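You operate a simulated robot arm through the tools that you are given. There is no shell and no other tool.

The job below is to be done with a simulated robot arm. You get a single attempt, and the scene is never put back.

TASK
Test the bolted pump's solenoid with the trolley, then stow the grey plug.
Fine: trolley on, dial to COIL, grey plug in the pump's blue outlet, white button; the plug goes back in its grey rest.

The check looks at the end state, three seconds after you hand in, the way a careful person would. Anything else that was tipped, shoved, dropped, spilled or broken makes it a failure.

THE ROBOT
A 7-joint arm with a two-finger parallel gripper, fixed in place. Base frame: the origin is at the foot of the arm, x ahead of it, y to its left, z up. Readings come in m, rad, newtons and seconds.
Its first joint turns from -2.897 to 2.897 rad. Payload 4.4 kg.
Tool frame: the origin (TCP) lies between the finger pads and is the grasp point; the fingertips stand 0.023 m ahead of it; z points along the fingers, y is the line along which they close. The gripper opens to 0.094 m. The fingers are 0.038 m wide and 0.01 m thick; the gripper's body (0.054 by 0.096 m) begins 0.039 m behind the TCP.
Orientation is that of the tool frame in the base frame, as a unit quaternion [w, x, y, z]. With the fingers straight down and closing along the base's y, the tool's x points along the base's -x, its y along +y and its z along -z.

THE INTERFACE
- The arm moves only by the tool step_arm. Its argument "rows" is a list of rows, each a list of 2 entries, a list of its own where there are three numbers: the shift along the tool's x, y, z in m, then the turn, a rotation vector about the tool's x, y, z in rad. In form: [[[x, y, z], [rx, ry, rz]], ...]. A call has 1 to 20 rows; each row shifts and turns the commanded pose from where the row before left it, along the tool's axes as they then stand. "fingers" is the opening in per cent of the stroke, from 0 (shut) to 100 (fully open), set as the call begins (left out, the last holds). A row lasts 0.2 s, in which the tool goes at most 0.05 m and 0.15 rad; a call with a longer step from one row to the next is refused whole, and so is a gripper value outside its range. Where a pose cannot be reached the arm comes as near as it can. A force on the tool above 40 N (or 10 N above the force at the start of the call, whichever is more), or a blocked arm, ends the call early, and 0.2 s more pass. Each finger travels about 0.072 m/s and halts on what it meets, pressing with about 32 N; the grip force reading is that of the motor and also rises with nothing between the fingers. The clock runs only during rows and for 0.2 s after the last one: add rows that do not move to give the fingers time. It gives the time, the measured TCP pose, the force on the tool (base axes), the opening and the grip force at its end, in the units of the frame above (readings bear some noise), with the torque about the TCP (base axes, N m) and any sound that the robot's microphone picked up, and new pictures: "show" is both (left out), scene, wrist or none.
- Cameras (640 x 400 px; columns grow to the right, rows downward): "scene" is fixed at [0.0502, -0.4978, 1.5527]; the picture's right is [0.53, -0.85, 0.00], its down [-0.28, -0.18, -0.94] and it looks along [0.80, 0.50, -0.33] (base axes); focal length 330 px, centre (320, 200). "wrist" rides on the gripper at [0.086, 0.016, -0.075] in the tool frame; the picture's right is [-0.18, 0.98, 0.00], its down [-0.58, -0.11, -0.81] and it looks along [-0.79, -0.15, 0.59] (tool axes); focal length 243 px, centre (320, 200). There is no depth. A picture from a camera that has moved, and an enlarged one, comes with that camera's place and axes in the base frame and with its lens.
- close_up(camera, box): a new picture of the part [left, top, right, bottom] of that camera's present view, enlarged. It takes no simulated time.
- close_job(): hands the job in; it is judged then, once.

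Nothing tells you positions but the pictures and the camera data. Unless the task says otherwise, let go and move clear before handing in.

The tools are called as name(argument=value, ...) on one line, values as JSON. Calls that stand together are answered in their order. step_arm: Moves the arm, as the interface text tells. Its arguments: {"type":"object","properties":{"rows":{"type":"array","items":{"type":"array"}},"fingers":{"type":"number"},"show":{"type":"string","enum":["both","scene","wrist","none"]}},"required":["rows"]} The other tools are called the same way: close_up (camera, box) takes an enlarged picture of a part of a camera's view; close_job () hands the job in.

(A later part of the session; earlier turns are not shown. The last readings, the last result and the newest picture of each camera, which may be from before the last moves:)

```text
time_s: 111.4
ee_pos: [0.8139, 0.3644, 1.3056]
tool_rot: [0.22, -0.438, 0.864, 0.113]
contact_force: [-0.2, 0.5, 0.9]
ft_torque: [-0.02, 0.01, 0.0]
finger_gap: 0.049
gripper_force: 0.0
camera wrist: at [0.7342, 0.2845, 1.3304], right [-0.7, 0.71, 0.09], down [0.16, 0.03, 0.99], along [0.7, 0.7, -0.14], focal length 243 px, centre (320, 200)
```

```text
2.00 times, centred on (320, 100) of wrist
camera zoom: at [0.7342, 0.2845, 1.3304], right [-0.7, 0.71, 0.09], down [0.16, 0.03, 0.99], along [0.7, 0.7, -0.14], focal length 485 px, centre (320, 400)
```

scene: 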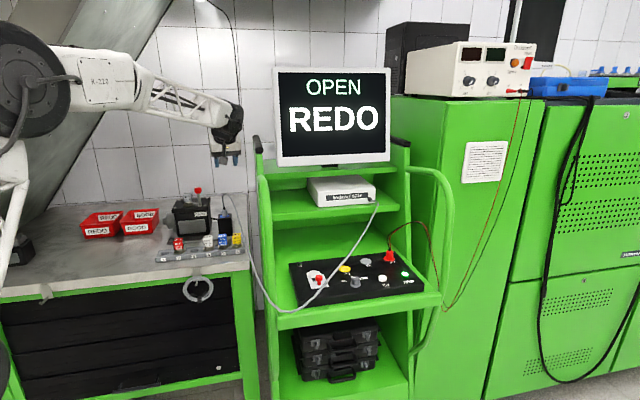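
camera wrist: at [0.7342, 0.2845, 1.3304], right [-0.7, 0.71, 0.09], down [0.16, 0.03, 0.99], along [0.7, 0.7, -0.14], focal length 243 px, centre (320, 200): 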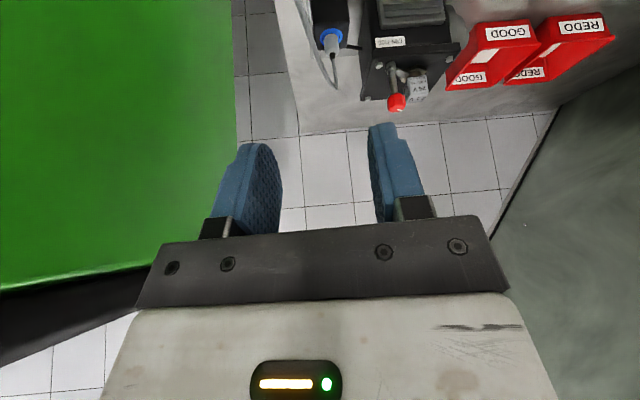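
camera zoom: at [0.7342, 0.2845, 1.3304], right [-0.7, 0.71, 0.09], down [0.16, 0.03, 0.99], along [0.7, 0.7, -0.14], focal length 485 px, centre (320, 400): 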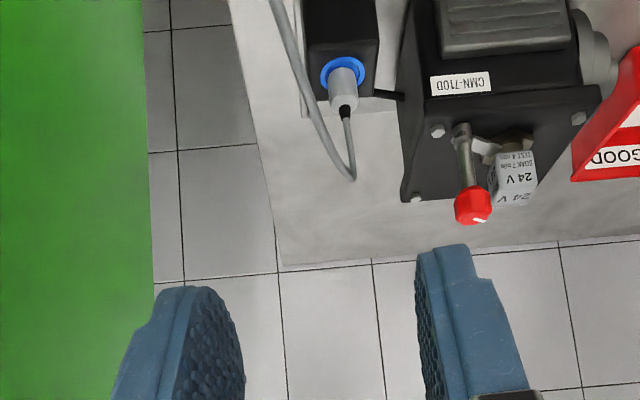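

step_arm(rows=[[[-0.019, 0.0004, 0.0311], [0, 0, 0]], [[-0.019, 0.0004, 0.0311], [0, 0, 0]], [[-0.019, 0.0004, 0.0311], [0, 0, 0]], [[-0.019, 0.0004, 0.0311], [0, 0, 0]], [[-0.019, 0.0004, 0.0311], [0, 0, 0]], [[-0.019, 0.0004, 0.0311], [0, 0, 0]], [[-0.019, 0.0004, 0.0311], [0, 0, 0]], [[-0.019, 0.0004, 0.0311], [0, 0, 0]]], show="both")

close_up(camera="wrist", box=[180, 0, 460, 230])

close_up(camera="scene", box=[190, 140, 260, 225])

```text
time_s: 113.2
ee_pos: [0.9606, 0.5708, 1.1607]
tool_rot: [0.22, -0.437, 0.865, 0.113]
contact_force: [-0.2, -0.2, 1.5]
ft_torque: [-0.03, -0.01, 0.0]
finger_gap: 0.0488
gripper_force: 0.1
camera wrist: at [0.8801, 0.4909, 1.185], right [-0.7, 0.71, 0.09], down [0.16, 0.03, 0.99], along [0.7, 0.7, -0.14], focal length 243 px, centre (320, 200)
```

scene: 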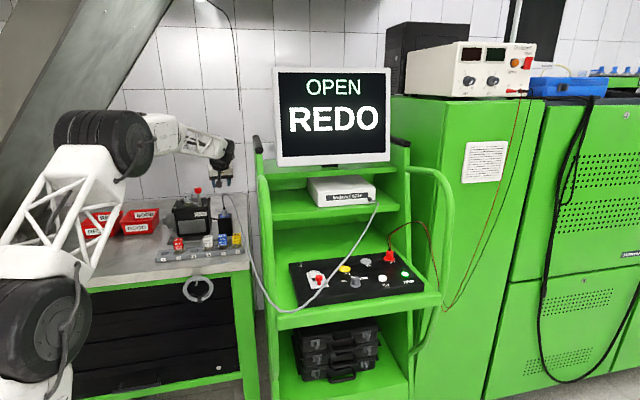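
wrist: 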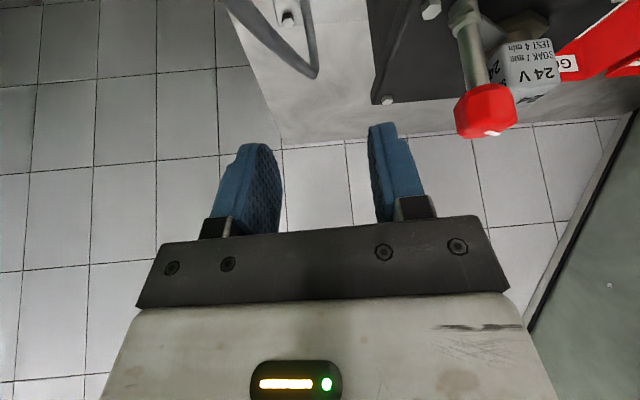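

```text
1.74 times, centred on (320, 115) of wrist
camera zoom: at [0.8801, 0.4909, 1.185], right [-0.7, 0.71, 0.09], down [0.16, 0.03, 0.99], along [0.7, 0.7, -0.14], focal length 422 px, centre (320, 348)
```

zoom: 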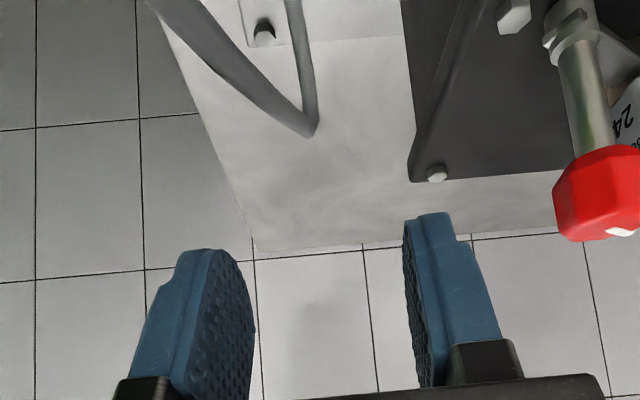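

```text
4.71 times, centred on (225, 182) of scene
camera zoom: at [0.0502, -0.4978, 1.5527], right [0.53, -0.85, 0.0], down [-0.28, -0.18, -0.94], along [0.8, 0.5, -0.33], focal length 1552 px, centre (767, 282)
```

zoom: 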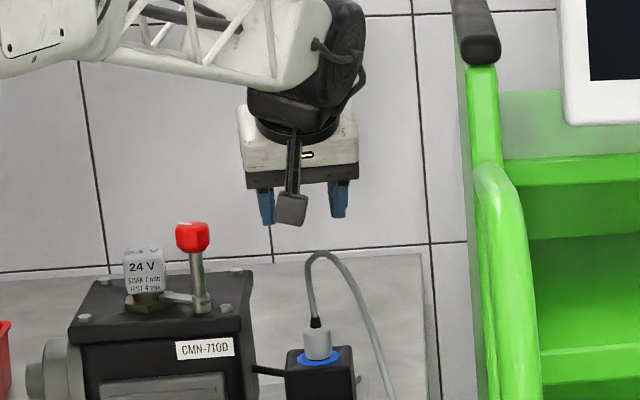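

The outlet plug sits right below. I'll descend in stages between cable and pump, watching forces.

step_arm(rows=[[[0.0096, 0, 0.0176], [0, 0, 0]], [[0.0096, 0, 0.0176], [0, 0, 0]], [[0.0096, 0, 0.0176], [0, 0, 0]], [[0.0048, 0, 0.0088], [0, 0, 0]], [[0, 0, 0], [0, 0, 0]]], show="wrist")

close_up(camera="wrist", box=[220, 0, 420, 230])

close_up(camera="scene", box=[195, 165, 245, 230])

```text
time_s: 114.4
ee_pos: [0.9609, 0.5695, 1.0873]
tool_rot: [0.219, -0.437, 0.865, 0.112]
contact_force: [-0.1, 0.1, 0.0]
ft_torque: [-0.01, -0.01, -0.02]
finger_gap: 0.0488
gripper_force: 0.0
camera wrist: at [0.8802, 0.4897, 1.1131], right [-0.7, 0.71, 0.09], down [0.16, 0.03, 0.99], along [0.7, 0.7, -0.14], focal length 243 px, centre (320, 200)
```

wrist: 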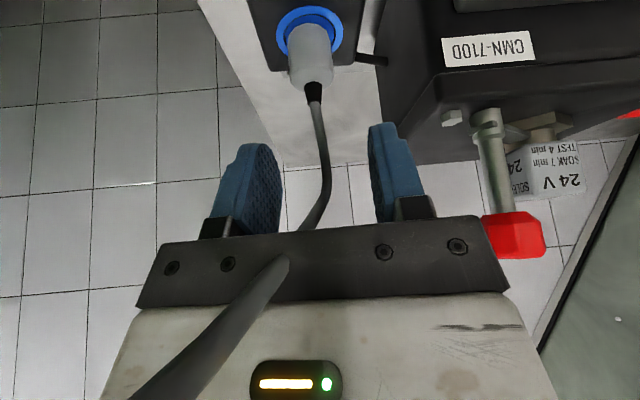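

```text
1.74 times, centred on (320, 115) of wrist
camera zoom: at [0.8802, 0.4897, 1.1131], right [-0.7, 0.71, 0.09], down [0.16, 0.03, 0.99], along [0.7, 0.7, -0.14], focal length 422 px, centre (320, 348)
```

zoom: 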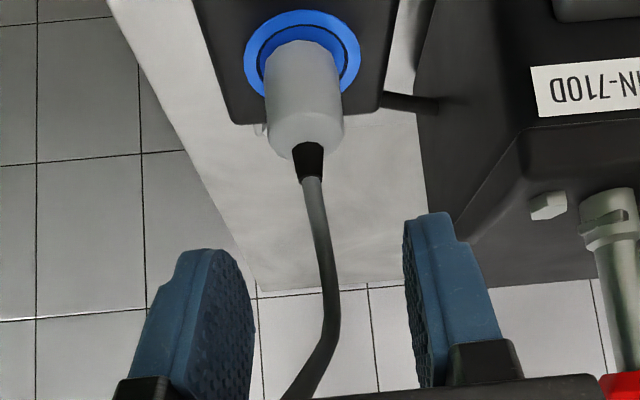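

```text
6.15 times, centred on (220, 198) of scene
camera zoom: at [0.0502, -0.4978, 1.5527], right [0.53, -0.85, 0.0], down [-0.28, -0.18, -0.94], along [0.8, 0.5, -0.33], focal length 2029 px, centre (935, 215)
```

zoom: 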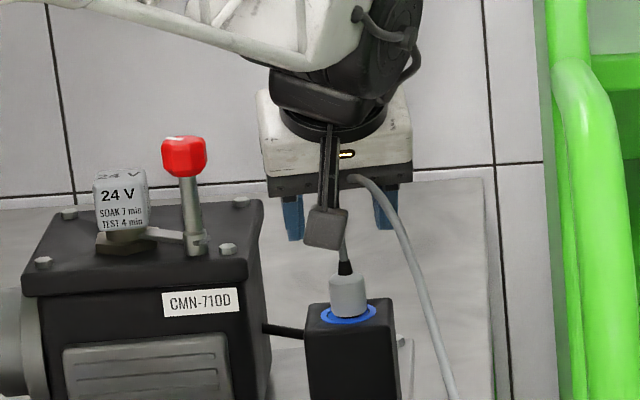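

The plug stands flush in the outlet in both views, so the reading is genuine. Now I'll go down and grip it to return it.

step_arm(rows=[[[0.0068, 0, 0.0125], [0, 0, 0]], [[0.0068, 0, 0.0125], [0, 0, 0]], [[0.0068, 0, 0.0125], [0, 0, 0]], [[0.006, 0, 0.011], [0, 0, 0]], [[0, 0, 0], [0, 0, 0]]], show="none")

close_up(camera="wrist", box=[220, 50, 420, 230])

close_up(camera="scene", box=[195, 165, 245, 230])

```text
time_s: 115.6
ee_pos: [0.9587, 0.569, 1.0315]
tool_rot: [0.22, -0.438, 0.865, 0.112]
contact_force: [-0.7, -0.2, -0.1]
ft_torque: [0.0, 0.02, -0.05]
finger_gap: 0.0489
gripper_force: 0.2
```

```text
2.22 times, centred on (320, 140) of wrist
camera zoom: at [0.8793, 0.4896, 1.0574], right [-0.7, 0.71, 0.09], down [0.16, 0.03, 0.99], along [0.7, 0.7, -0.14], focal length 539 px, centre (320, 333)
```

zoom: 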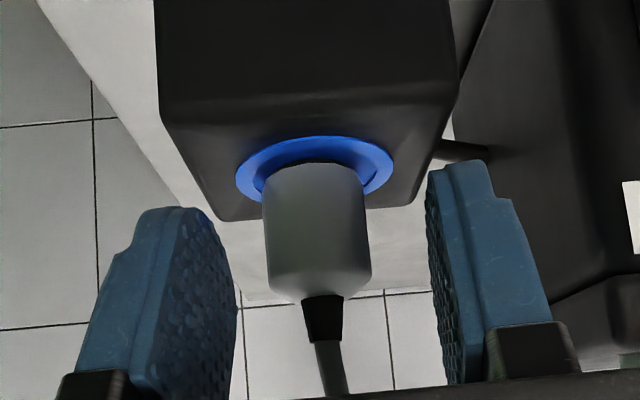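

```text
6.15 times, centred on (220, 198) of scene
camera zoom: at [0.0502, -0.4978, 1.5527], right [0.53, -0.85, 0.0], down [-0.28, -0.18, -0.94], along [0.8, 0.5, -0.33], focal length 2029 px, centre (935, 215)
```

zoom: 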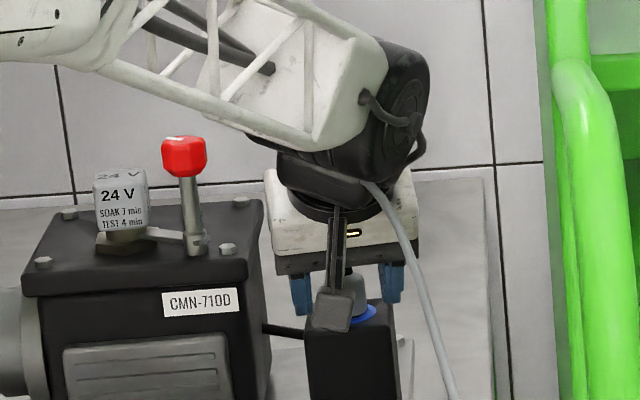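

Centred. Closing and drawing the plug out slowly.

step_arm(fingers=0, rows=[[[0, 0, 0], [0, 0, 0]], [[0, 0, 0], [0, 0, 0]], [[0, 0, 0], [0, 0, 0]], [[0, 0, 0], [0, 0, 0]]], show="none")

step_arm(rows=[[[-0.0005, 0, -0.0009], [0, 0, 0]], [[-0.0005, 0, -0.0009], [0, 0, 0]], [[-0.0007, 0, -0.0013], [0, 0, 0]], [[-0.0007, 0, -0.0013], [0, 0, 0]], [[-0.0007, 0, -0.0013], [0, 0, 0]], [[-0.0007, 0, -0.0013], [0, 0, 0]]], show="none")

close_up(camera="wrist", box=[220, 50, 420, 230])

```text
time_s: 116.6
ee_pos: [0.9583, 0.5692, 1.0339]
tool_rot: [0.22, -0.437, 0.865, 0.112]
contact_force: [0.4, 0.0, 0.8]
ft_torque: [0.01, -0.01, -0.02]
finger_gap: 0.0229
gripper_force: 32.1
```

```text
time_s: 118.0
ee_pos: [0.9589, 0.5701, 1.0437]
tool_rot: [0.219, -0.437, 0.865, 0.112]
contact_force: [-0.3, 0.6, -0.1]
ft_torque: [0.0, -0.04, 0.03]
finger_gap: 0.0231
gripper_force: 32.4
```

```text
2.22 times, centred on (320, 140) of wrist
camera zoom: at [0.8795, 0.4903, 1.0665], right [-0.7, 0.71, 0.09], down [0.16, 0.03, 0.99], along [0.7, 0.7, -0.14], focal length 539 px, centre (320, 333)
```

zoom: 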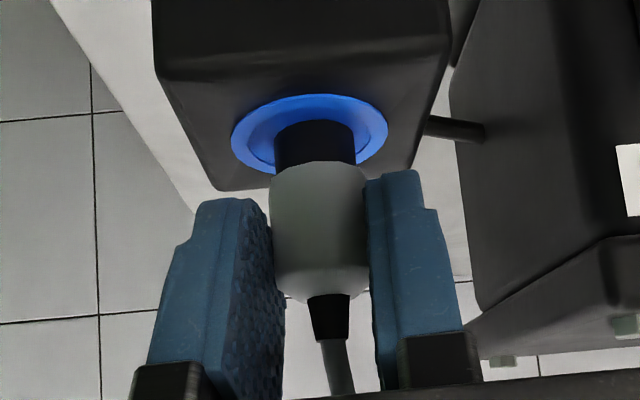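

The plug rises, but this grip is about 2 mm shallower than the secure one I had earlier. I'll set it back in, re-grip deeper and pull again.

step_arm(rows=[[[0.0007, 0, 0.0013], [0, 0, 0]], [[0.0007, 0, 0.0013], [0, 0, 0]], [[0.0007, 0, 0.0013], [0, 0, 0]], [[0.0007, 0, 0.0013], [0, 0, 0]], [[0.001, 0, 0.0018], [0, 0, 0]], [[0, 0, 0], [0, 0, 0]]], show="none")

step_arm(fingers=45, rows=[[[0, 0, 0], [0, 0, 0]], [[0, 0, 0], [0, 0, 0]], [[0.0007, 0, 0.0013], [0, 0, 0]], [[0.0005, 0, 0.0009], [0, 0, 0]], [[0, 0, 0], [0, 0, 0]]], show="none")

close_up(camera="wrist", box=[220, 50, 420, 230])

```text
time_s: 119.4
ee_pos: [0.9585, 0.5711, 1.0335]
tool_rot: [0.22, -0.437, 0.865, 0.113]
contact_force: [0.8, -0.6, -0.9]
ft_torque: [0.01, -0.01, -0.01]
finger_gap: 0.0233
gripper_force: 32.6
```

```text
time_s: 120.6
ee_pos: [0.9589, 0.5703, 1.0305]
tool_rot: [0.22, -0.437, 0.865, 0.112]
contact_force: [-0.7, 0.1, 0.4]
ft_torque: [0.01, 0.02, -0.03]
finger_gap: 0.0423
gripper_force: 0.0
```

```text
2.22 times, centred on (320, 140) of wrist
camera zoom: at [0.8796, 0.4901, 1.0556], right [-0.7, 0.71, 0.09], down [0.16, 0.03, 0.99], along [0.7, 0.7, -0.14], focal length 539 px, centre (320, 333)
```

zoom: 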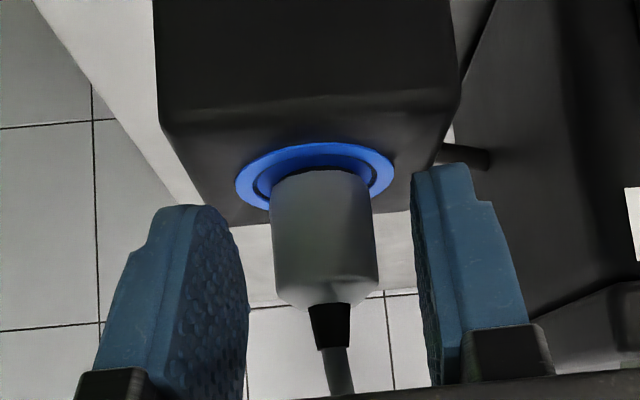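

step_arm(rows=[[[0.0006, 0, 0.0011], [0, 0, 0]], [[0, 0, 0], [0, 0, 0]]], show="none")

step_arm(fingers=0, rows=[[[0, 0, 0], [0, 0, 0]], [[0, 0, 0], [0, 0, 0]], [[0, 0, 0], [0, 0, 0]], [[0, 0, 0], [0, 0, 0]]], show="none")

step_arm(rows=[[[-0.0005, 0, -0.0009], [0, 0, 0]], [[-0.0005, 0, -0.0009], [0, 0, 0]], [[-0.0007, 0, -0.0013], [0, 0, 0]], [[-0.0007, 0, -0.0013], [0, 0, 0]], [[-0.0007, 0, -0.0013], [0, 0, 0]], [[-0.0007, 0, -0.0013], [0, 0, 0]], [[-0.001, 0, -0.0018], [0, 0, 0]], [[-0.001, 0, -0.0018], [0, 0, 0]]], show="none")

close_up(camera="wrist", box=[220, 50, 420, 230])

```text
time_s: 121.2
ee_pos: [0.9587, 0.5694, 1.0293]
tool_rot: [0.22, -0.438, 0.864, 0.113]
contact_force: [0.0, -0.9, -0.1]
ft_torque: [-0.03, -0.01, 0.01]
finger_gap: 0.0423
gripper_force: 0.0
```

```text
time_s: 122.2
ee_pos: [0.9588, 0.5701, 1.0295]
tool_rot: [0.22, -0.437, 0.865, 0.112]
contact_force: [-0.3, 0.1, 0.1]
ft_torque: [0.0, -0.02, 0.01]
finger_gap: 0.0237
gripper_force: 32.1
```

```text
time_s: 124.0
ee_pos: [0.9586, 0.5694, 1.0436]
tool_rot: [0.22, -0.437, 0.865, 0.113]
contact_force: [0.0, -0.5, -0.8]
ft_torque: [-0.01, -0.02, 0.01]
finger_gap: 0.0235
gripper_force: 32.7
```

```text
2.22 times, centred on (320, 140) of wrist
camera zoom: at [0.8794, 0.4901, 1.067], right [-0.7, 0.71, 0.09], down [0.16, 0.03, 0.99], along [0.7, 0.7, -0.14], focal length 539 px, centre (320, 333)
```

zoom: 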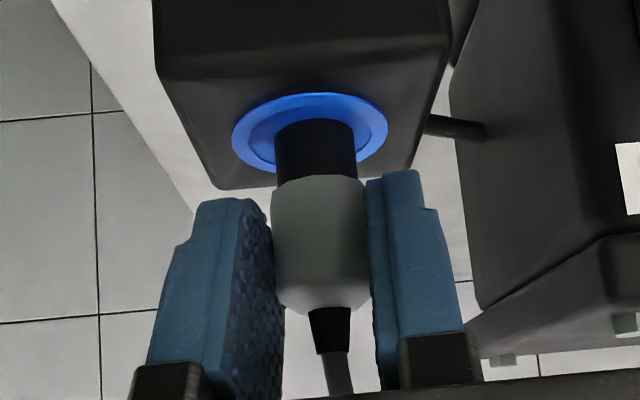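

A deep, secure grip this time (gap 23.6 mm). Lifting it clear.

step_arm(rows=[[[-0.0012, 0, -0.0022], [0, 0, 0]], [[-0.0012, 0, -0.0022], [0, 0, 0]], [[-0.0014, 0, -0.0026], [0, 0, 0]], [[-0.0014, 0, -0.0026], [0, 0, 0]], [[-0.0018, 0, -0.0033], [0, 0, 0]], [[-0.0018, 0, -0.0033], [0, 0, 0]], [[-0.0024, 0, -0.0044], [0, 0, 0]], [[-0.0024, 0, -0.0044], [0, 0, 0]], [[-0.0048, 0, -0.0088], [0, 0, 0]], [[-0.0048, 0, -0.0088], [0, 0, 0]], [[-0.0048, 0, -0.0088], [0, 0, 0]], [[-0.0072, 0, -0.0132], [0, 0, 0]], [[-0.0072, 0, -0.0132], [0, 0, 0]]], show="both")

close_up(camera="wrist", box=[220, 0, 420, 230])

```text
time_s: 126.8
ee_pos: [0.9601, 0.5703, 1.1295]
tool_rot: [0.22, -0.438, 0.864, 0.113]
contact_force: [0.3, -0.2, -0.3]
ft_torque: [0.01, 0.02, -0.01]
finger_gap: 0.0235
gripper_force: 32.4
camera wrist: at [0.88, 0.4903, 1.1549], right [-0.7, 0.71, 0.09], down [0.16, 0.03, 0.99], along [0.7, 0.7, -0.14], focal length 243 px, centre (320, 200)
```

scene: 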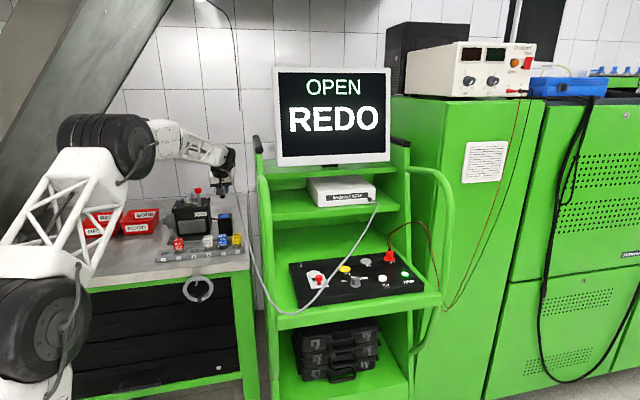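
wrist: 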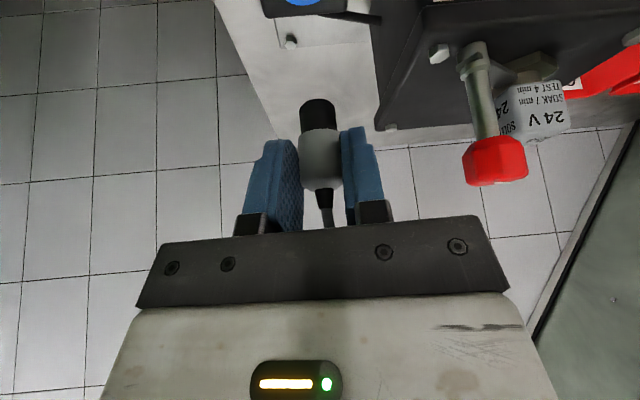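

```text
1.74 times, centred on (320, 115) of wrist
camera zoom: at [0.88, 0.4903, 1.1549], right [-0.7, 0.71, 0.09], down [0.16, 0.03, 0.99], along [0.7, 0.7, -0.14], focal length 422 px, centre (320, 348)
```

zoom: 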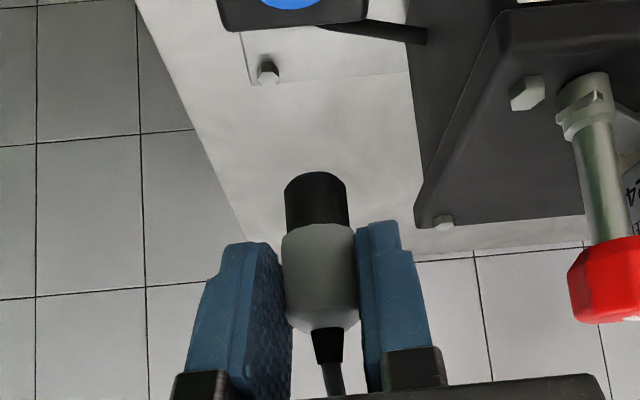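

Held securely. Carrying it back the same way.

step_arm(rows=[[[0.0143, 0, -0.026], [0, 0, 0]], [[0.0143, 0, -0.026], [0, 0, 0]], [[0.0143, 0, -0.026], [0, 0, 0]], [[0.0143, 0, -0.026], [0, 0, 0]], [[0.0143, 0, -0.026], [0, 0, 0]], [[0.0143, 0, -0.026], [0, 0, 0]], [[0.0143, 0, -0.026], [0, 0, 0]], [[0.0143, 0, -0.026], [0, 0, 0]], [[0.0143, 0, -0.026], [0, 0, 0]], [[0.0143, 0, -0.026], [0, 0, 0]]], show="none")

step_arm(rows=[[[0.0245, 0.0113, -0.016], [0, 0, 0]], [[0.0245, 0.0113, -0.016], [0, 0, 0]], [[0.0245, 0.0113, -0.016], [0, 0, 0]], [[0.0245, 0.0113, -0.016], [0, 0, 0]], [[0.0245, 0.0113, -0.016], [0, 0, 0]], [[0.0245, 0.0113, -0.016], [0, 0, 0]], [[0.0245, 0.0113, -0.016], [0, 0, 0]], [[0.0245, 0.0113, -0.016], [0, 0, 0]], [[0.0245, 0.0113, -0.016], [0, 0, 0]], [[0.0245, 0.0113, -0.016], [0, 0, 0]], [[0.0245, 0.0113, -0.016], [0, 0, 0]], [[0.0245, 0.0113, -0.016], [0, 0, 0]], [[0.0245, 0.0113, -0.016], [0, 0, 0]], [[0, 0, 0], [0.0407, 0, 0.0746]], [[0, 0, 0], [0.0407, 0, 0.0746]]], show="both")

```text
time_s: 129.0
ee_pos: [0.8115, 0.3648, 1.2911]
tool_rot: [0.219, -0.437, 0.865, 0.113]
contact_force: [0.6, -0.8, -1.7]
ft_torque: [0.02, 0.01, -0.01]
finger_gap: 0.0232
gripper_force: 32.4
```

```text
time_s: 132.2
ee_pos: [0.4682, 0.1493, 1.3201]
tool_rot: [0.229, -0.362, 0.899, 0.094]
contact_force: [-0.9, 0.7, 0.0]
ft_torque: [-0.01, 0.0, 0.0]
finger_gap: 0.0232
gripper_force: 31.9
camera wrist: at [0.3761, 0.0847, 1.3457], right [-0.57, 0.82, 0.09], down [0.17, 0.01, 0.99], along [0.81, 0.57, -0.14], focal length 243 px, centre (320, 200)
```

scene: 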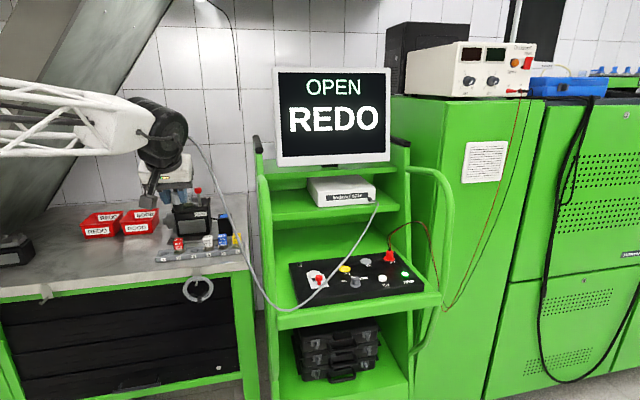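
wrist: 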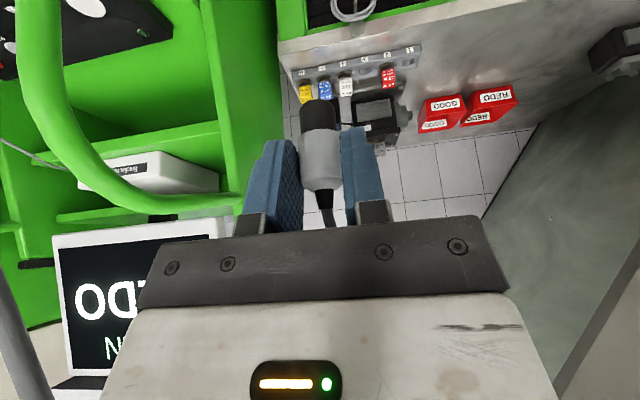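

step_arm(rows=[[[0.0206, -0.0208, -0.0113], [0, 0, 0]], [[0.0206, -0.0208, -0.0113], [0, 0, 0]], [[0.0206, -0.0208, -0.0113], [0, 0, 0]], [[0.0206, -0.0208, -0.0113], [0, 0, 0]], [[0.0206, -0.0208, -0.0113], [0, 0, 0]], [[0.0206, -0.0208, -0.0113], [0, 0, 0]], [[0.0206, -0.0208, -0.0113], [0, 0, 0]], [[0.0206, -0.0208, -0.0113], [0, 0, 0]], [[0.0032, -0.0312, 0.0039], [0, 0, 0]], [[0.0032, -0.0312, 0.0039], [0, 0, 0]], [[0.0032, -0.0312, 0.0039], [0, 0, 0]], [[0.0032, -0.0312, 0.0039], [0, 0, 0]], [[0.0032, -0.0312, 0.0039], [0, 0, 0]], [[0.0032, -0.0312, 0.0039], [0, 0, 0]], [[0.0032, -0.0312, 0.0039], [0, 0, 0]], [[0.0032, -0.0312, 0.0039], [0, 0, 0]], [[0.0032, -0.0312, 0.0039], [0, 0, 0]], [[0.0032, -0.0312, 0.0039], [0, 0, 0]]], show="both")

```text
time_s: 136.0
ee_pos: [0.6589, -0.3316, 1.2702]
tool_rot: [0.23, -0.362, 0.899, 0.093]
contact_force: [0.0, 0.9, -0.1]
ft_torque: [-0.01, 0.04, 0.0]
finger_gap: 0.0234
gripper_force: 32.0
camera wrist: at [0.5672, -0.3965, 1.2956], right [-0.57, 0.82, 0.09], down [0.17, 0.01, 0.99], along [0.81, 0.57, -0.14], focal length 243 px, centre (320, 200)
```

scene: 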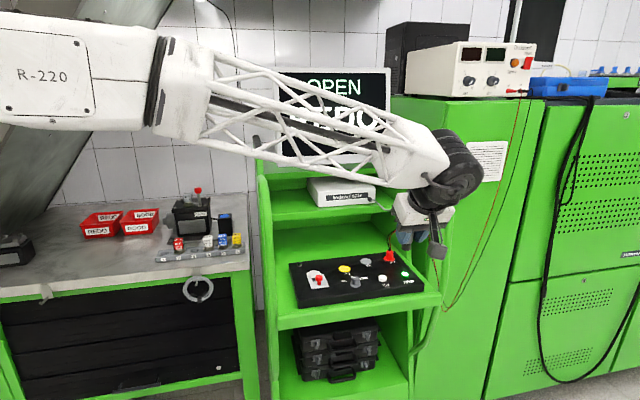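
wrist: 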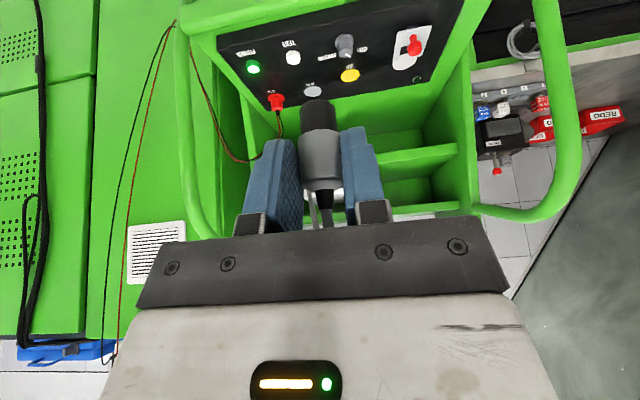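

step_arm(rows=[[[-0.013, -0.0062, 0.0249], [0, 0, 0]], [[-0.013, -0.0062, 0.0249], [0, 0, 0]], [[-0.013, -0.0062, 0.0249], [0, 0, 0]], [[-0.013, -0.0062, 0.0249], [0, 0, 0]], [[-0.013, -0.0062, 0.0249], [0, 0, 0]], [[-0.013, -0.0062, 0.0249], [0, 0, 0]], [[-0.013, -0.0062, 0.0249], [0, 0, 0]], [[-0.013, -0.0062, 0.0249], [0, 0, 0]], [[-0.013, -0.0062, 0.0249], [0, 0, 0]]], show="none")

step_arm(rows=[[[-0.0136, 0.0001, 0.0175], [0, 0, 0]], [[-0.0136, 0.0001, 0.0175], [0, 0, 0]], [[-0.0136, 0.0001, 0.0175], [0, 0, 0]], [[-0.0136, 0.0001, 0.0175], [0, 0, 0]], [[-0.0136, 0.0001, 0.0175], [0, 0, 0]], [[-0.0136, 0.0001, 0.0175], [0, 0, 0]], [[-0.0136, 0.0001, 0.0175], [0, 0, 0]], [[-0.0136, 0.0001, 0.0175], [0, 0, 0]], [[0, 0, 0], [0, 0, 0]]], show="both")

close_up(camera="wrist", box=[220, 0, 420, 230])

close_up(camera="scene", box=[340, 220, 400, 280])

```text
time_s: 138.0
ee_pos: [0.848, -0.2265, 1.1301]
tool_rot: [0.229, -0.362, 0.899, 0.093]
contact_force: [-0.2, 0.1, -0.7]
ft_torque: [0.01, -0.02, 0.02]
finger_gap: 0.0235
gripper_force: 32.1
```

```text
time_s: 140.0
ee_pos: [0.9653, -0.1134, 1.0599]
tool_rot: [0.229, -0.362, 0.899, 0.094]
contact_force: [-0.3, -1.0, -0.5]
ft_torque: [-0.03, -0.03, 0.0]
finger_gap: 0.0231
gripper_force: 32.0
camera wrist: at [0.8729, -0.178, 1.0841], right [-0.57, 0.82, 0.09], down [0.17, 0.01, 0.99], along [0.81, 0.57, -0.14], focal length 243 px, centre (320, 200)
```

scene: 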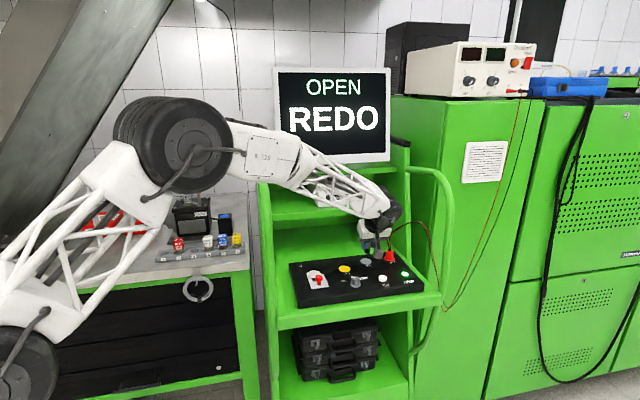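
wrist: 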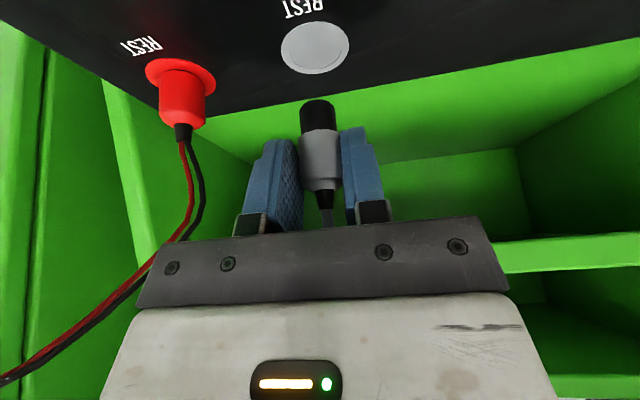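

```text
1.74 times, centred on (320, 115) of wrist
camera zoom: at [0.8729, -0.178, 1.0841], right [-0.57, 0.82, 0.09], down [0.17, 0.01, 0.99], along [0.81, 0.57, -0.14], focal length 422 px, centre (320, 348)
```

zoom: 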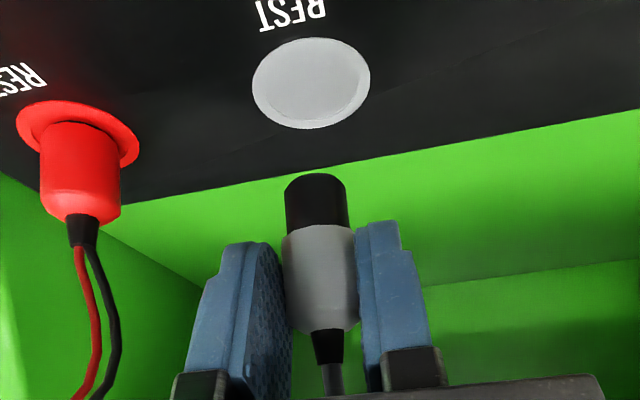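

```text
6.67 times, centred on (370, 250) of scene
camera zoom: at [0.0502, -0.4978, 1.5527], right [0.53, -0.85, 0.0], down [-0.28, -0.18, -0.94], along [0.8, 0.5, -0.33], focal length 2198 px, centre (-13, -133)
```

zoom: 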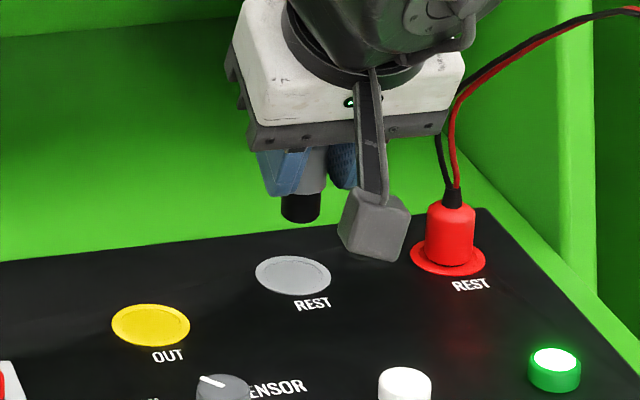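

Compared with the alignment reference from the outlet, I'm about 2.5 mm short and 1 mm to one side. I'll correct and lower to 2 cm above seating.

step_arm(rows=[[[-0.0022, 0.001, 0.0012], [0, 0, 0]], [[0.0036, 0, 0.0066], [0, 0, 0]], [[0.0036, 0, 0.0066], [0, 0, 0]], [[0.0036, 0, 0.0066], [0, 0, 0]], [[0.0036, 0, 0.0066], [0, 0, 0]], [[0, 0, 0], [0, 0, 0]]], show="none")

close_up(camera="wrist", box=[270, 50, 370, 150])

close_up(camera="scene", box=[350, 235, 380, 265])

```text
time_s: 141.4
ee_pos: [0.9677, -0.111, 1.0294]
tool_rot: [0.229, -0.363, 0.899, 0.093]
contact_force: [0.6, -0.4, 0.0]
ft_torque: [0.0, -0.03, 0.01]
finger_gap: 0.0235
gripper_force: 32.0
```

```text
4.00 times, centred on (320, 100) of wrist
camera zoom: at [0.8746, -0.1751, 1.0539], right [-0.57, 0.82, 0.09], down [0.17, 0.01, 0.99], along [0.81, 0.57, -0.14], focal length 970 px, centre (320, 600)
```

zoom: 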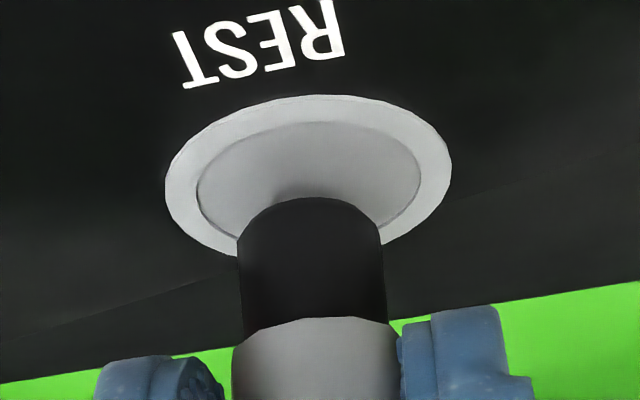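

```text
13.33 times, centred on (365, 250) of scene
camera zoom: at [0.0502, -0.4978, 1.5527], right [0.53, -0.85, 0.0], down [-0.28, -0.18, -0.94], along [0.8, 0.5, -0.33], focal length 4396 px, centre (-280, -467)
```

zoom: 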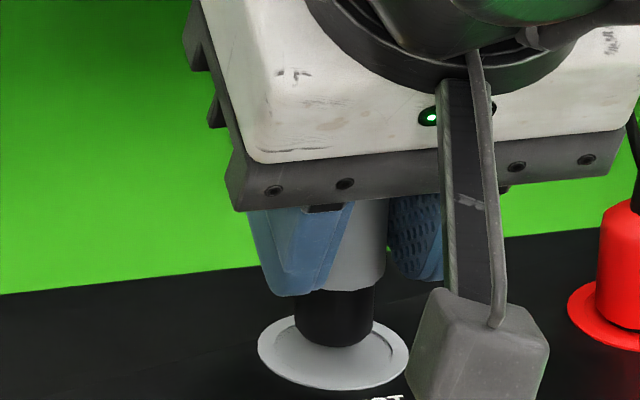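

Aligned within about a millimetre. Lowering to the hole.

step_arm(rows=[[[0.0009, 0.0003, -0.0005], [0, 0, 0]], [[0.001, 0, 0.0018], [0, 0, 0]], [[0.001, 0, 0.0018], [0, 0, 0]], [[0.001, 0, 0.0018], [0, 0, 0]], [[0, 0, 0], [0, 0, 0]]], show="none")

close_up(camera="wrist", box=[270, 50, 370, 150])

close_up(camera="scene", box=[350, 235, 380, 265])

```text
time_s: 142.6
ee_pos: [0.9641, -0.1107, 1.0216]
tool_rot: [0.228, -0.363, 0.899, 0.093]
contact_force: [-0.3, -0.5, -1.0]
ft_torque: [0.0, 0.02, -0.01]
finger_gap: 0.0234
gripper_force: 32.1
```

```text
4.00 times, centred on (320, 100) of wrist
camera zoom: at [0.8731, -0.1755, 1.0475], right [-0.57, 0.82, 0.09], down [0.17, 0.01, 0.99], along [0.81, 0.57, -0.14], focal length 970 px, centre (320, 600)
```

zoom: 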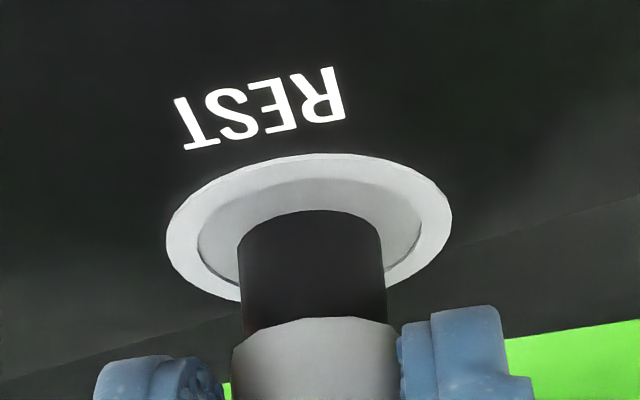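

```text
13.33 times, centred on (365, 250) of scene
camera zoom: at [0.0502, -0.4978, 1.5527], right [0.53, -0.85, 0.0], down [-0.28, -0.18, -0.94], along [0.8, 0.5, -0.33], focal length 4396 px, centre (-280, -467)
```

zoom: 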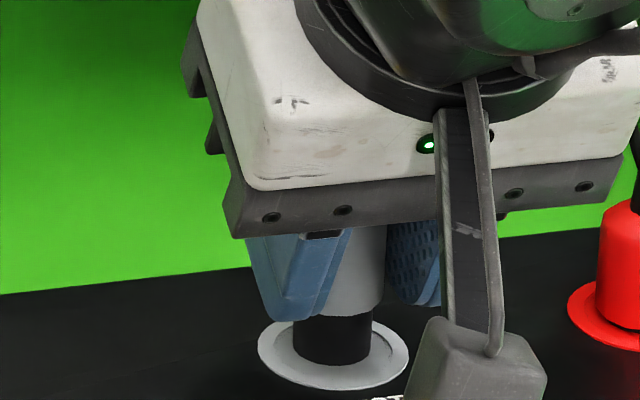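

The pin is entering the rest without resistance. Continuing down to seat.

step_arm(rows=[[[0.0007, 0, 0.0013], [0, 0, 0]], [[0.0007, 0, 0.0013], [0, 0, 0]], [[0.0007, 0, 0.0013], [0, 0, 0]], [[0.0007, 0, 0.0013], [0, 0, 0]], [[0.0007, 0, 0.0013], [0, 0, 0]], [[0, 0, 0], [0, 0, 0]]], show="none")

close_up(camera="wrist", box=[270, 50, 370, 150])

```text
time_s: 144.0
ee_pos: [0.965, -0.1111, 1.0157]
tool_rot: [0.229, -0.363, 0.898, 0.093]
contact_force: [-9.3, -9.2, 2.4]
ft_torque: [-0.35, 0.31, 0.03]
finger_gap: 0.0234
gripper_force: 32.1
```

```text
4.00 times, centred on (320, 100) of wrist
camera zoom: at [0.8727, -0.1756, 1.0398], right [-0.57, 0.82, 0.09], down [0.17, 0.01, 0.99], along [0.81, 0.57, -0.14], focal length 970 px, centre (320, 600)
```

zoom: 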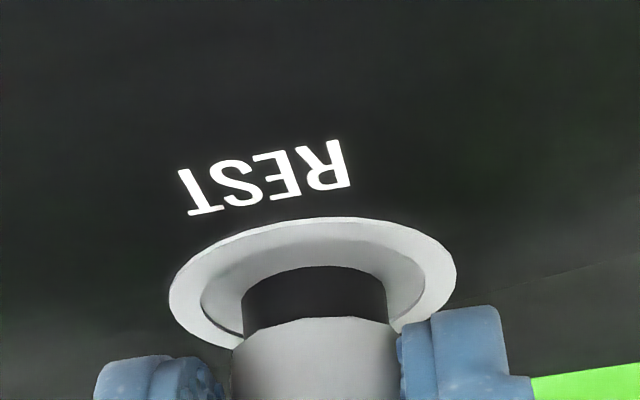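

A 13 N push straight back means I'm slightly too far forward. I'll relieve it and continue.

step_arm(rows=[[[0.0007, 0, -0.0004], [0, 0, 0]], [[0, 0, 0], [0, 0, 0]]], show="none")

step_arm(rows=[[[0.0007, 0, 0.0013], [0, 0, 0]], [[0.0007, 0, 0.0013], [0, 0, 0]], [[0, 0, 0], [0, 0, 0]]], show="none")

close_up(camera="wrist", box=[270, 50, 370, 150])

```text
time_s: 144.6
ee_pos: [0.9642, -0.1109, 1.014]
tool_rot: [0.228, -0.363, 0.899, 0.094]
contact_force: [-0.8, -0.8, -0.6]
ft_torque: [-0.01, 0.01, -0.01]
finger_gap: 0.0231
gripper_force: 31.8
```

```text
time_s: 145.4
ee_pos: [0.9637, -0.112, 1.0136]
tool_rot: [0.23, -0.362, 0.898, 0.094]
contact_force: [0.0, -0.3, -0.7]
ft_torque: [0.01, 0.02, 0.02]
finger_gap: 0.0234
gripper_force: 32.4
```

```text
4.00 times, centred on (320, 100) of wrist
camera zoom: at [0.872, -0.1761, 1.0371], right [-0.57, 0.82, 0.09], down [0.17, 0.01, 0.99], along [0.81, 0.57, -0.14], focal length 970 px, centre (320, 600)
```

zoom: 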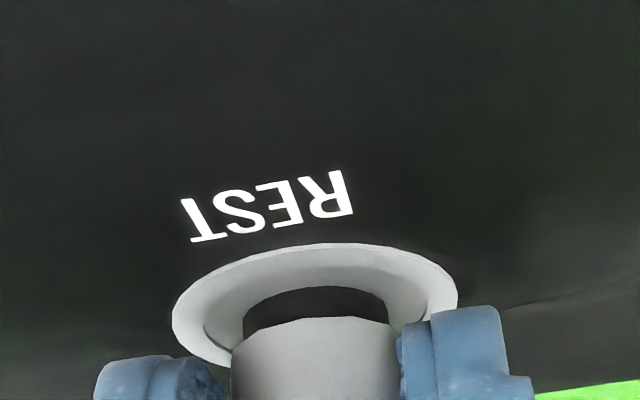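

The side load is gone and it's going in freely. A few more millimetres.

step_arm(rows=[[[0.0007, 0, 0.0013], [0, 0, 0]], [[0.0007, 0, 0.0013], [0, 0, 0]], [[0, 0, 0], [0, 0, 0]]], show="none")

step_arm(rows=[[[0.0005, 0, 0.0009], [0, 0, 0]], [[0, 0, 0], [0, 0, 0]]], show="none")

close_up(camera="wrist", box=[270, 50, 370, 150])

```text
time_s: 146.2
ee_pos: [0.9638, -0.1116, 1.009]
tool_rot: [0.229, -0.362, 0.899, 0.093]
contact_force: [-0.3, 0.9, 0.1]
ft_torque: [0.02, 0.01, 0.02]
finger_gap: 0.0232
gripper_force: 31.4
```

```text
time_s: 146.8
ee_pos: [0.964, -0.1121, 1.0103]
tool_rot: [0.228, -0.363, 0.898, 0.094]
contact_force: [-0.1, 1.8, 7.5]
ft_torque: [0.14, -0.06, 0.02]
finger_gap: 0.0234
gripper_force: 32.6
```

```text
4.00 times, centred on (320, 100) of wrist
camera zoom: at [0.8727, -0.1764, 1.034], right [-0.57, 0.82, 0.09], down [0.17, 0.01, 0.99], along [0.81, 0.57, -0.14], focal length 970 px, centre (320, 600)
```

zoom: 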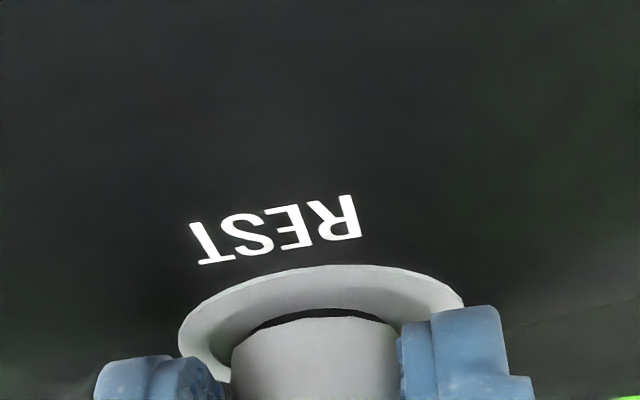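

It has come to rest, with the remaining gap matching the original seated look. I'll release and rise straight up.

step_arm(fingers=60, rows=[[[0, 0, 0], [0, 0, 0]], [[0, 0, 0], [0, 0, 0]], [[0, 0, 0], [0, 0, 0]], [[0, 0, 0], [0, 0, 0]]], show="none")

close_up(camera="wrist", box=[220, 50, 420, 230])

close_up(camera="scene", box=[340, 220, 400, 280])

```text
time_s: 147.8
ee_pos: [0.9642, -0.1116, 1.0096]
tool_rot: [0.228, -0.362, 0.899, 0.093]
contact_force: [-2.6, 4.7, 15.0]
ft_torque: [-0.26, -0.13, 0.02]
finger_gap: 0.0541
gripper_force: 0.1
```

```text
2.22 times, centred on (320, 140) of wrist
camera zoom: at [0.8727, -0.1763, 1.034], right [-0.57, 0.82, 0.09], down [0.17, 0.01, 0.99], along [0.81, 0.57, -0.14], focal length 539 px, centre (320, 333)
```

zoom: 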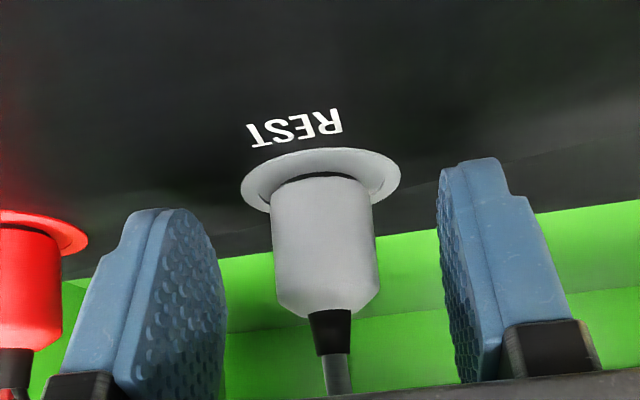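

```text
6.67 times, centred on (370, 250) of scene
camera zoom: at [0.0502, -0.4978, 1.5527], right [0.53, -0.85, 0.0], down [-0.28, -0.18, -0.94], along [0.8, 0.5, -0.33], focal length 2198 px, centre (-13, -133)
```

zoom: 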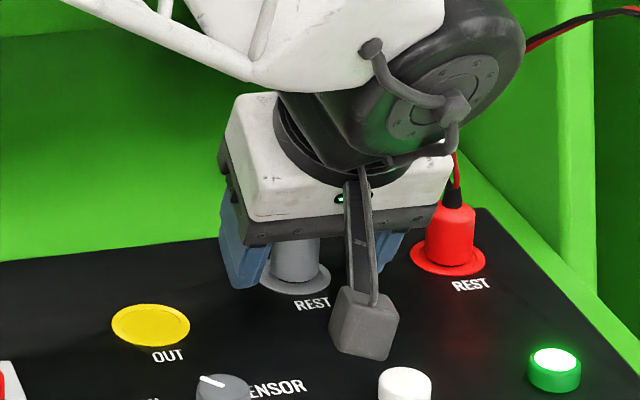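

It looks just as it did originally. Rising 4 cm, then backing out.

step_arm(rows=[[[-0.0024, 0, -0.0044], [0, 0, 0]], [[-0.0048, 0, -0.0088], [0, 0, 0]], [[-0.0072, 0, -0.0132], [0, 0, 0]], [[-0.0072, 0, -0.0132], [0, 0, 0]]], show="none")

close_up(camera="wrist", box=[220, 0, 420, 230])

close_up(camera="scene", box=[340, 200, 400, 280])

```text
time_s: 148.8
ee_pos: [0.9639, -0.1115, 1.0547]
tool_rot: [0.23, -0.362, 0.898, 0.095]
contact_force: [0.3, 0.0, 0.4]
ft_torque: [-0.02, 0.0, -0.05]
finger_gap: 0.0562
gripper_force: 0.1
```

```text
1.74 times, centred on (320, 115) of wrist
camera zoom: at [0.8722, -0.1766, 1.0786], right [-0.57, 0.82, 0.09], down [0.17, 0.01, 0.99], along [0.81, 0.57, -0.14], focal length 422 px, centre (320, 348)
```

zoom: 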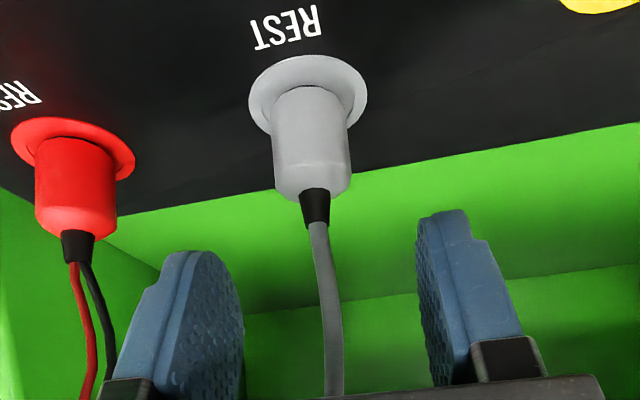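

```text
5.00 times, centred on (370, 240) of scene
camera zoom: at [0.0502, -0.4978, 1.5527], right [0.53, -0.85, 0.0], down [-0.28, -0.18, -0.94], along [0.8, 0.5, -0.33], focal length 1649 px, centre (70, 0)
```

zoom: 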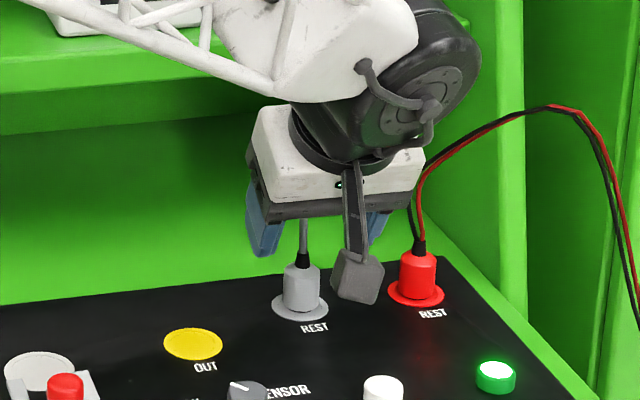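

The plug is stowed in its grey rest. Backing the arm well clear.

step_arm(rows=[[[0.02, 0, -0.02], [0, 0, 0]], [[0.02, 0, -0.0254], [0, 0, 0]], [[0.02, 0, -0.0254], [0, 0, 0]], [[0.02, 0, -0.0254], [0, 0, 0]], [[0.02, 0, -0.0254], [0, 0, 0]], [[0.02, 0, -0.0254], [0, 0, 0]], [[0.02, 0, -0.0254], [0, 0, 0]], [[0.02, 0, -0.0254], [0, 0, 0]], [[0.02, 0, -0.0254], [0, 0, 0]], [[0.02, 0, -0.0254], [0, 0, 0]]], show="both")

close_up(camera="scene", box=[280, 180, 440, 320])

close_up(camera="scene", box=[0, 170, 280, 320])

```text
time_s: 151.0
ee_pos: [0.7516, -0.3146, 1.1755]
tool_rot: [0.228, -0.363, 0.899, 0.094]
contact_force: [-0.9, -1.3, -0.6]
ft_torque: [0.02, -0.02, 0.02]
finger_gap: 0.0564
gripper_force: 0.1
camera wrist: at [0.6597, -0.3797, 1.2003], right [-0.57, 0.82, 0.09], down [0.17, 0.01, 0.99], along [0.81, 0.57, -0.14], focal length 243 px, centre (320, 200)
```

scene: 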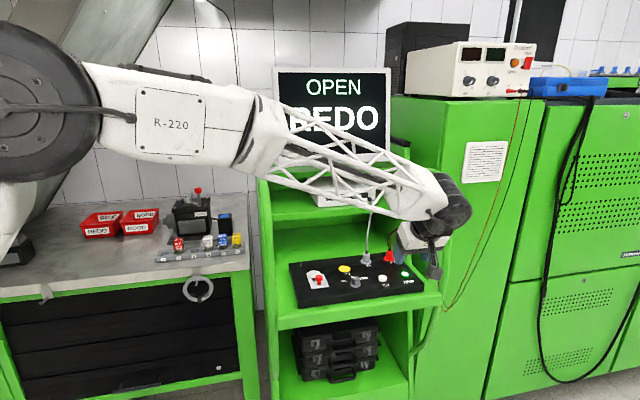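
wrist: 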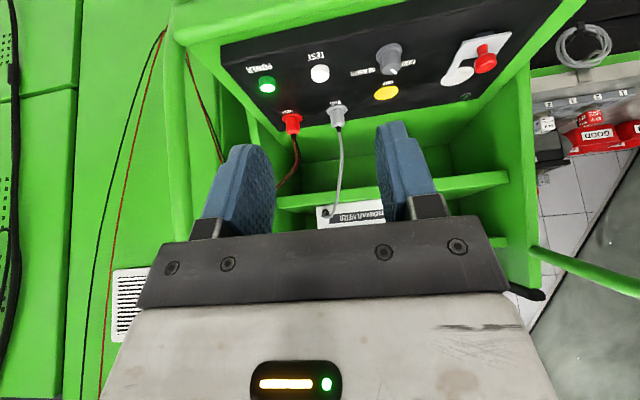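

```text
2.86 times, centred on (360, 250) of scene
camera zoom: at [0.0502, -0.4978, 1.5527], right [0.53, -0.85, 0.0], down [-0.28, -0.18, -0.94], along [0.8, 0.5, -0.33], focal length 942 px, centre (206, 57)
```

zoom: 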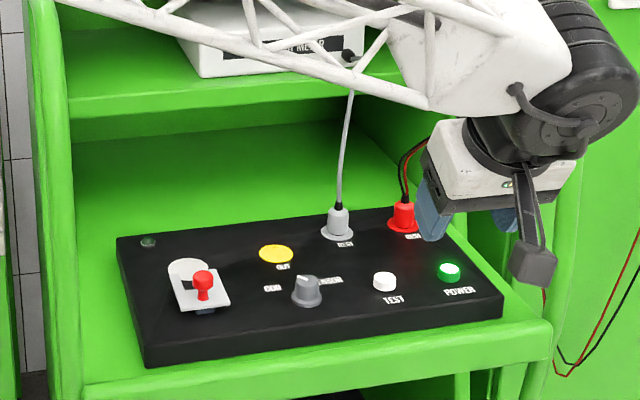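

```text
2.29 times, centred on (140, 245) of scene
camera zoom: at [0.0502, -0.4978, 1.5527], right [0.53, -0.85, 0.0], down [-0.28, -0.18, -0.94], along [0.8, 0.5, -0.33], focal length 754 px, centre (731, 97)
```

zoom: 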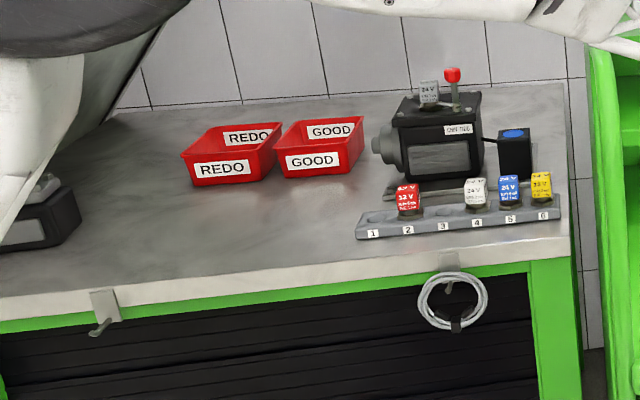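

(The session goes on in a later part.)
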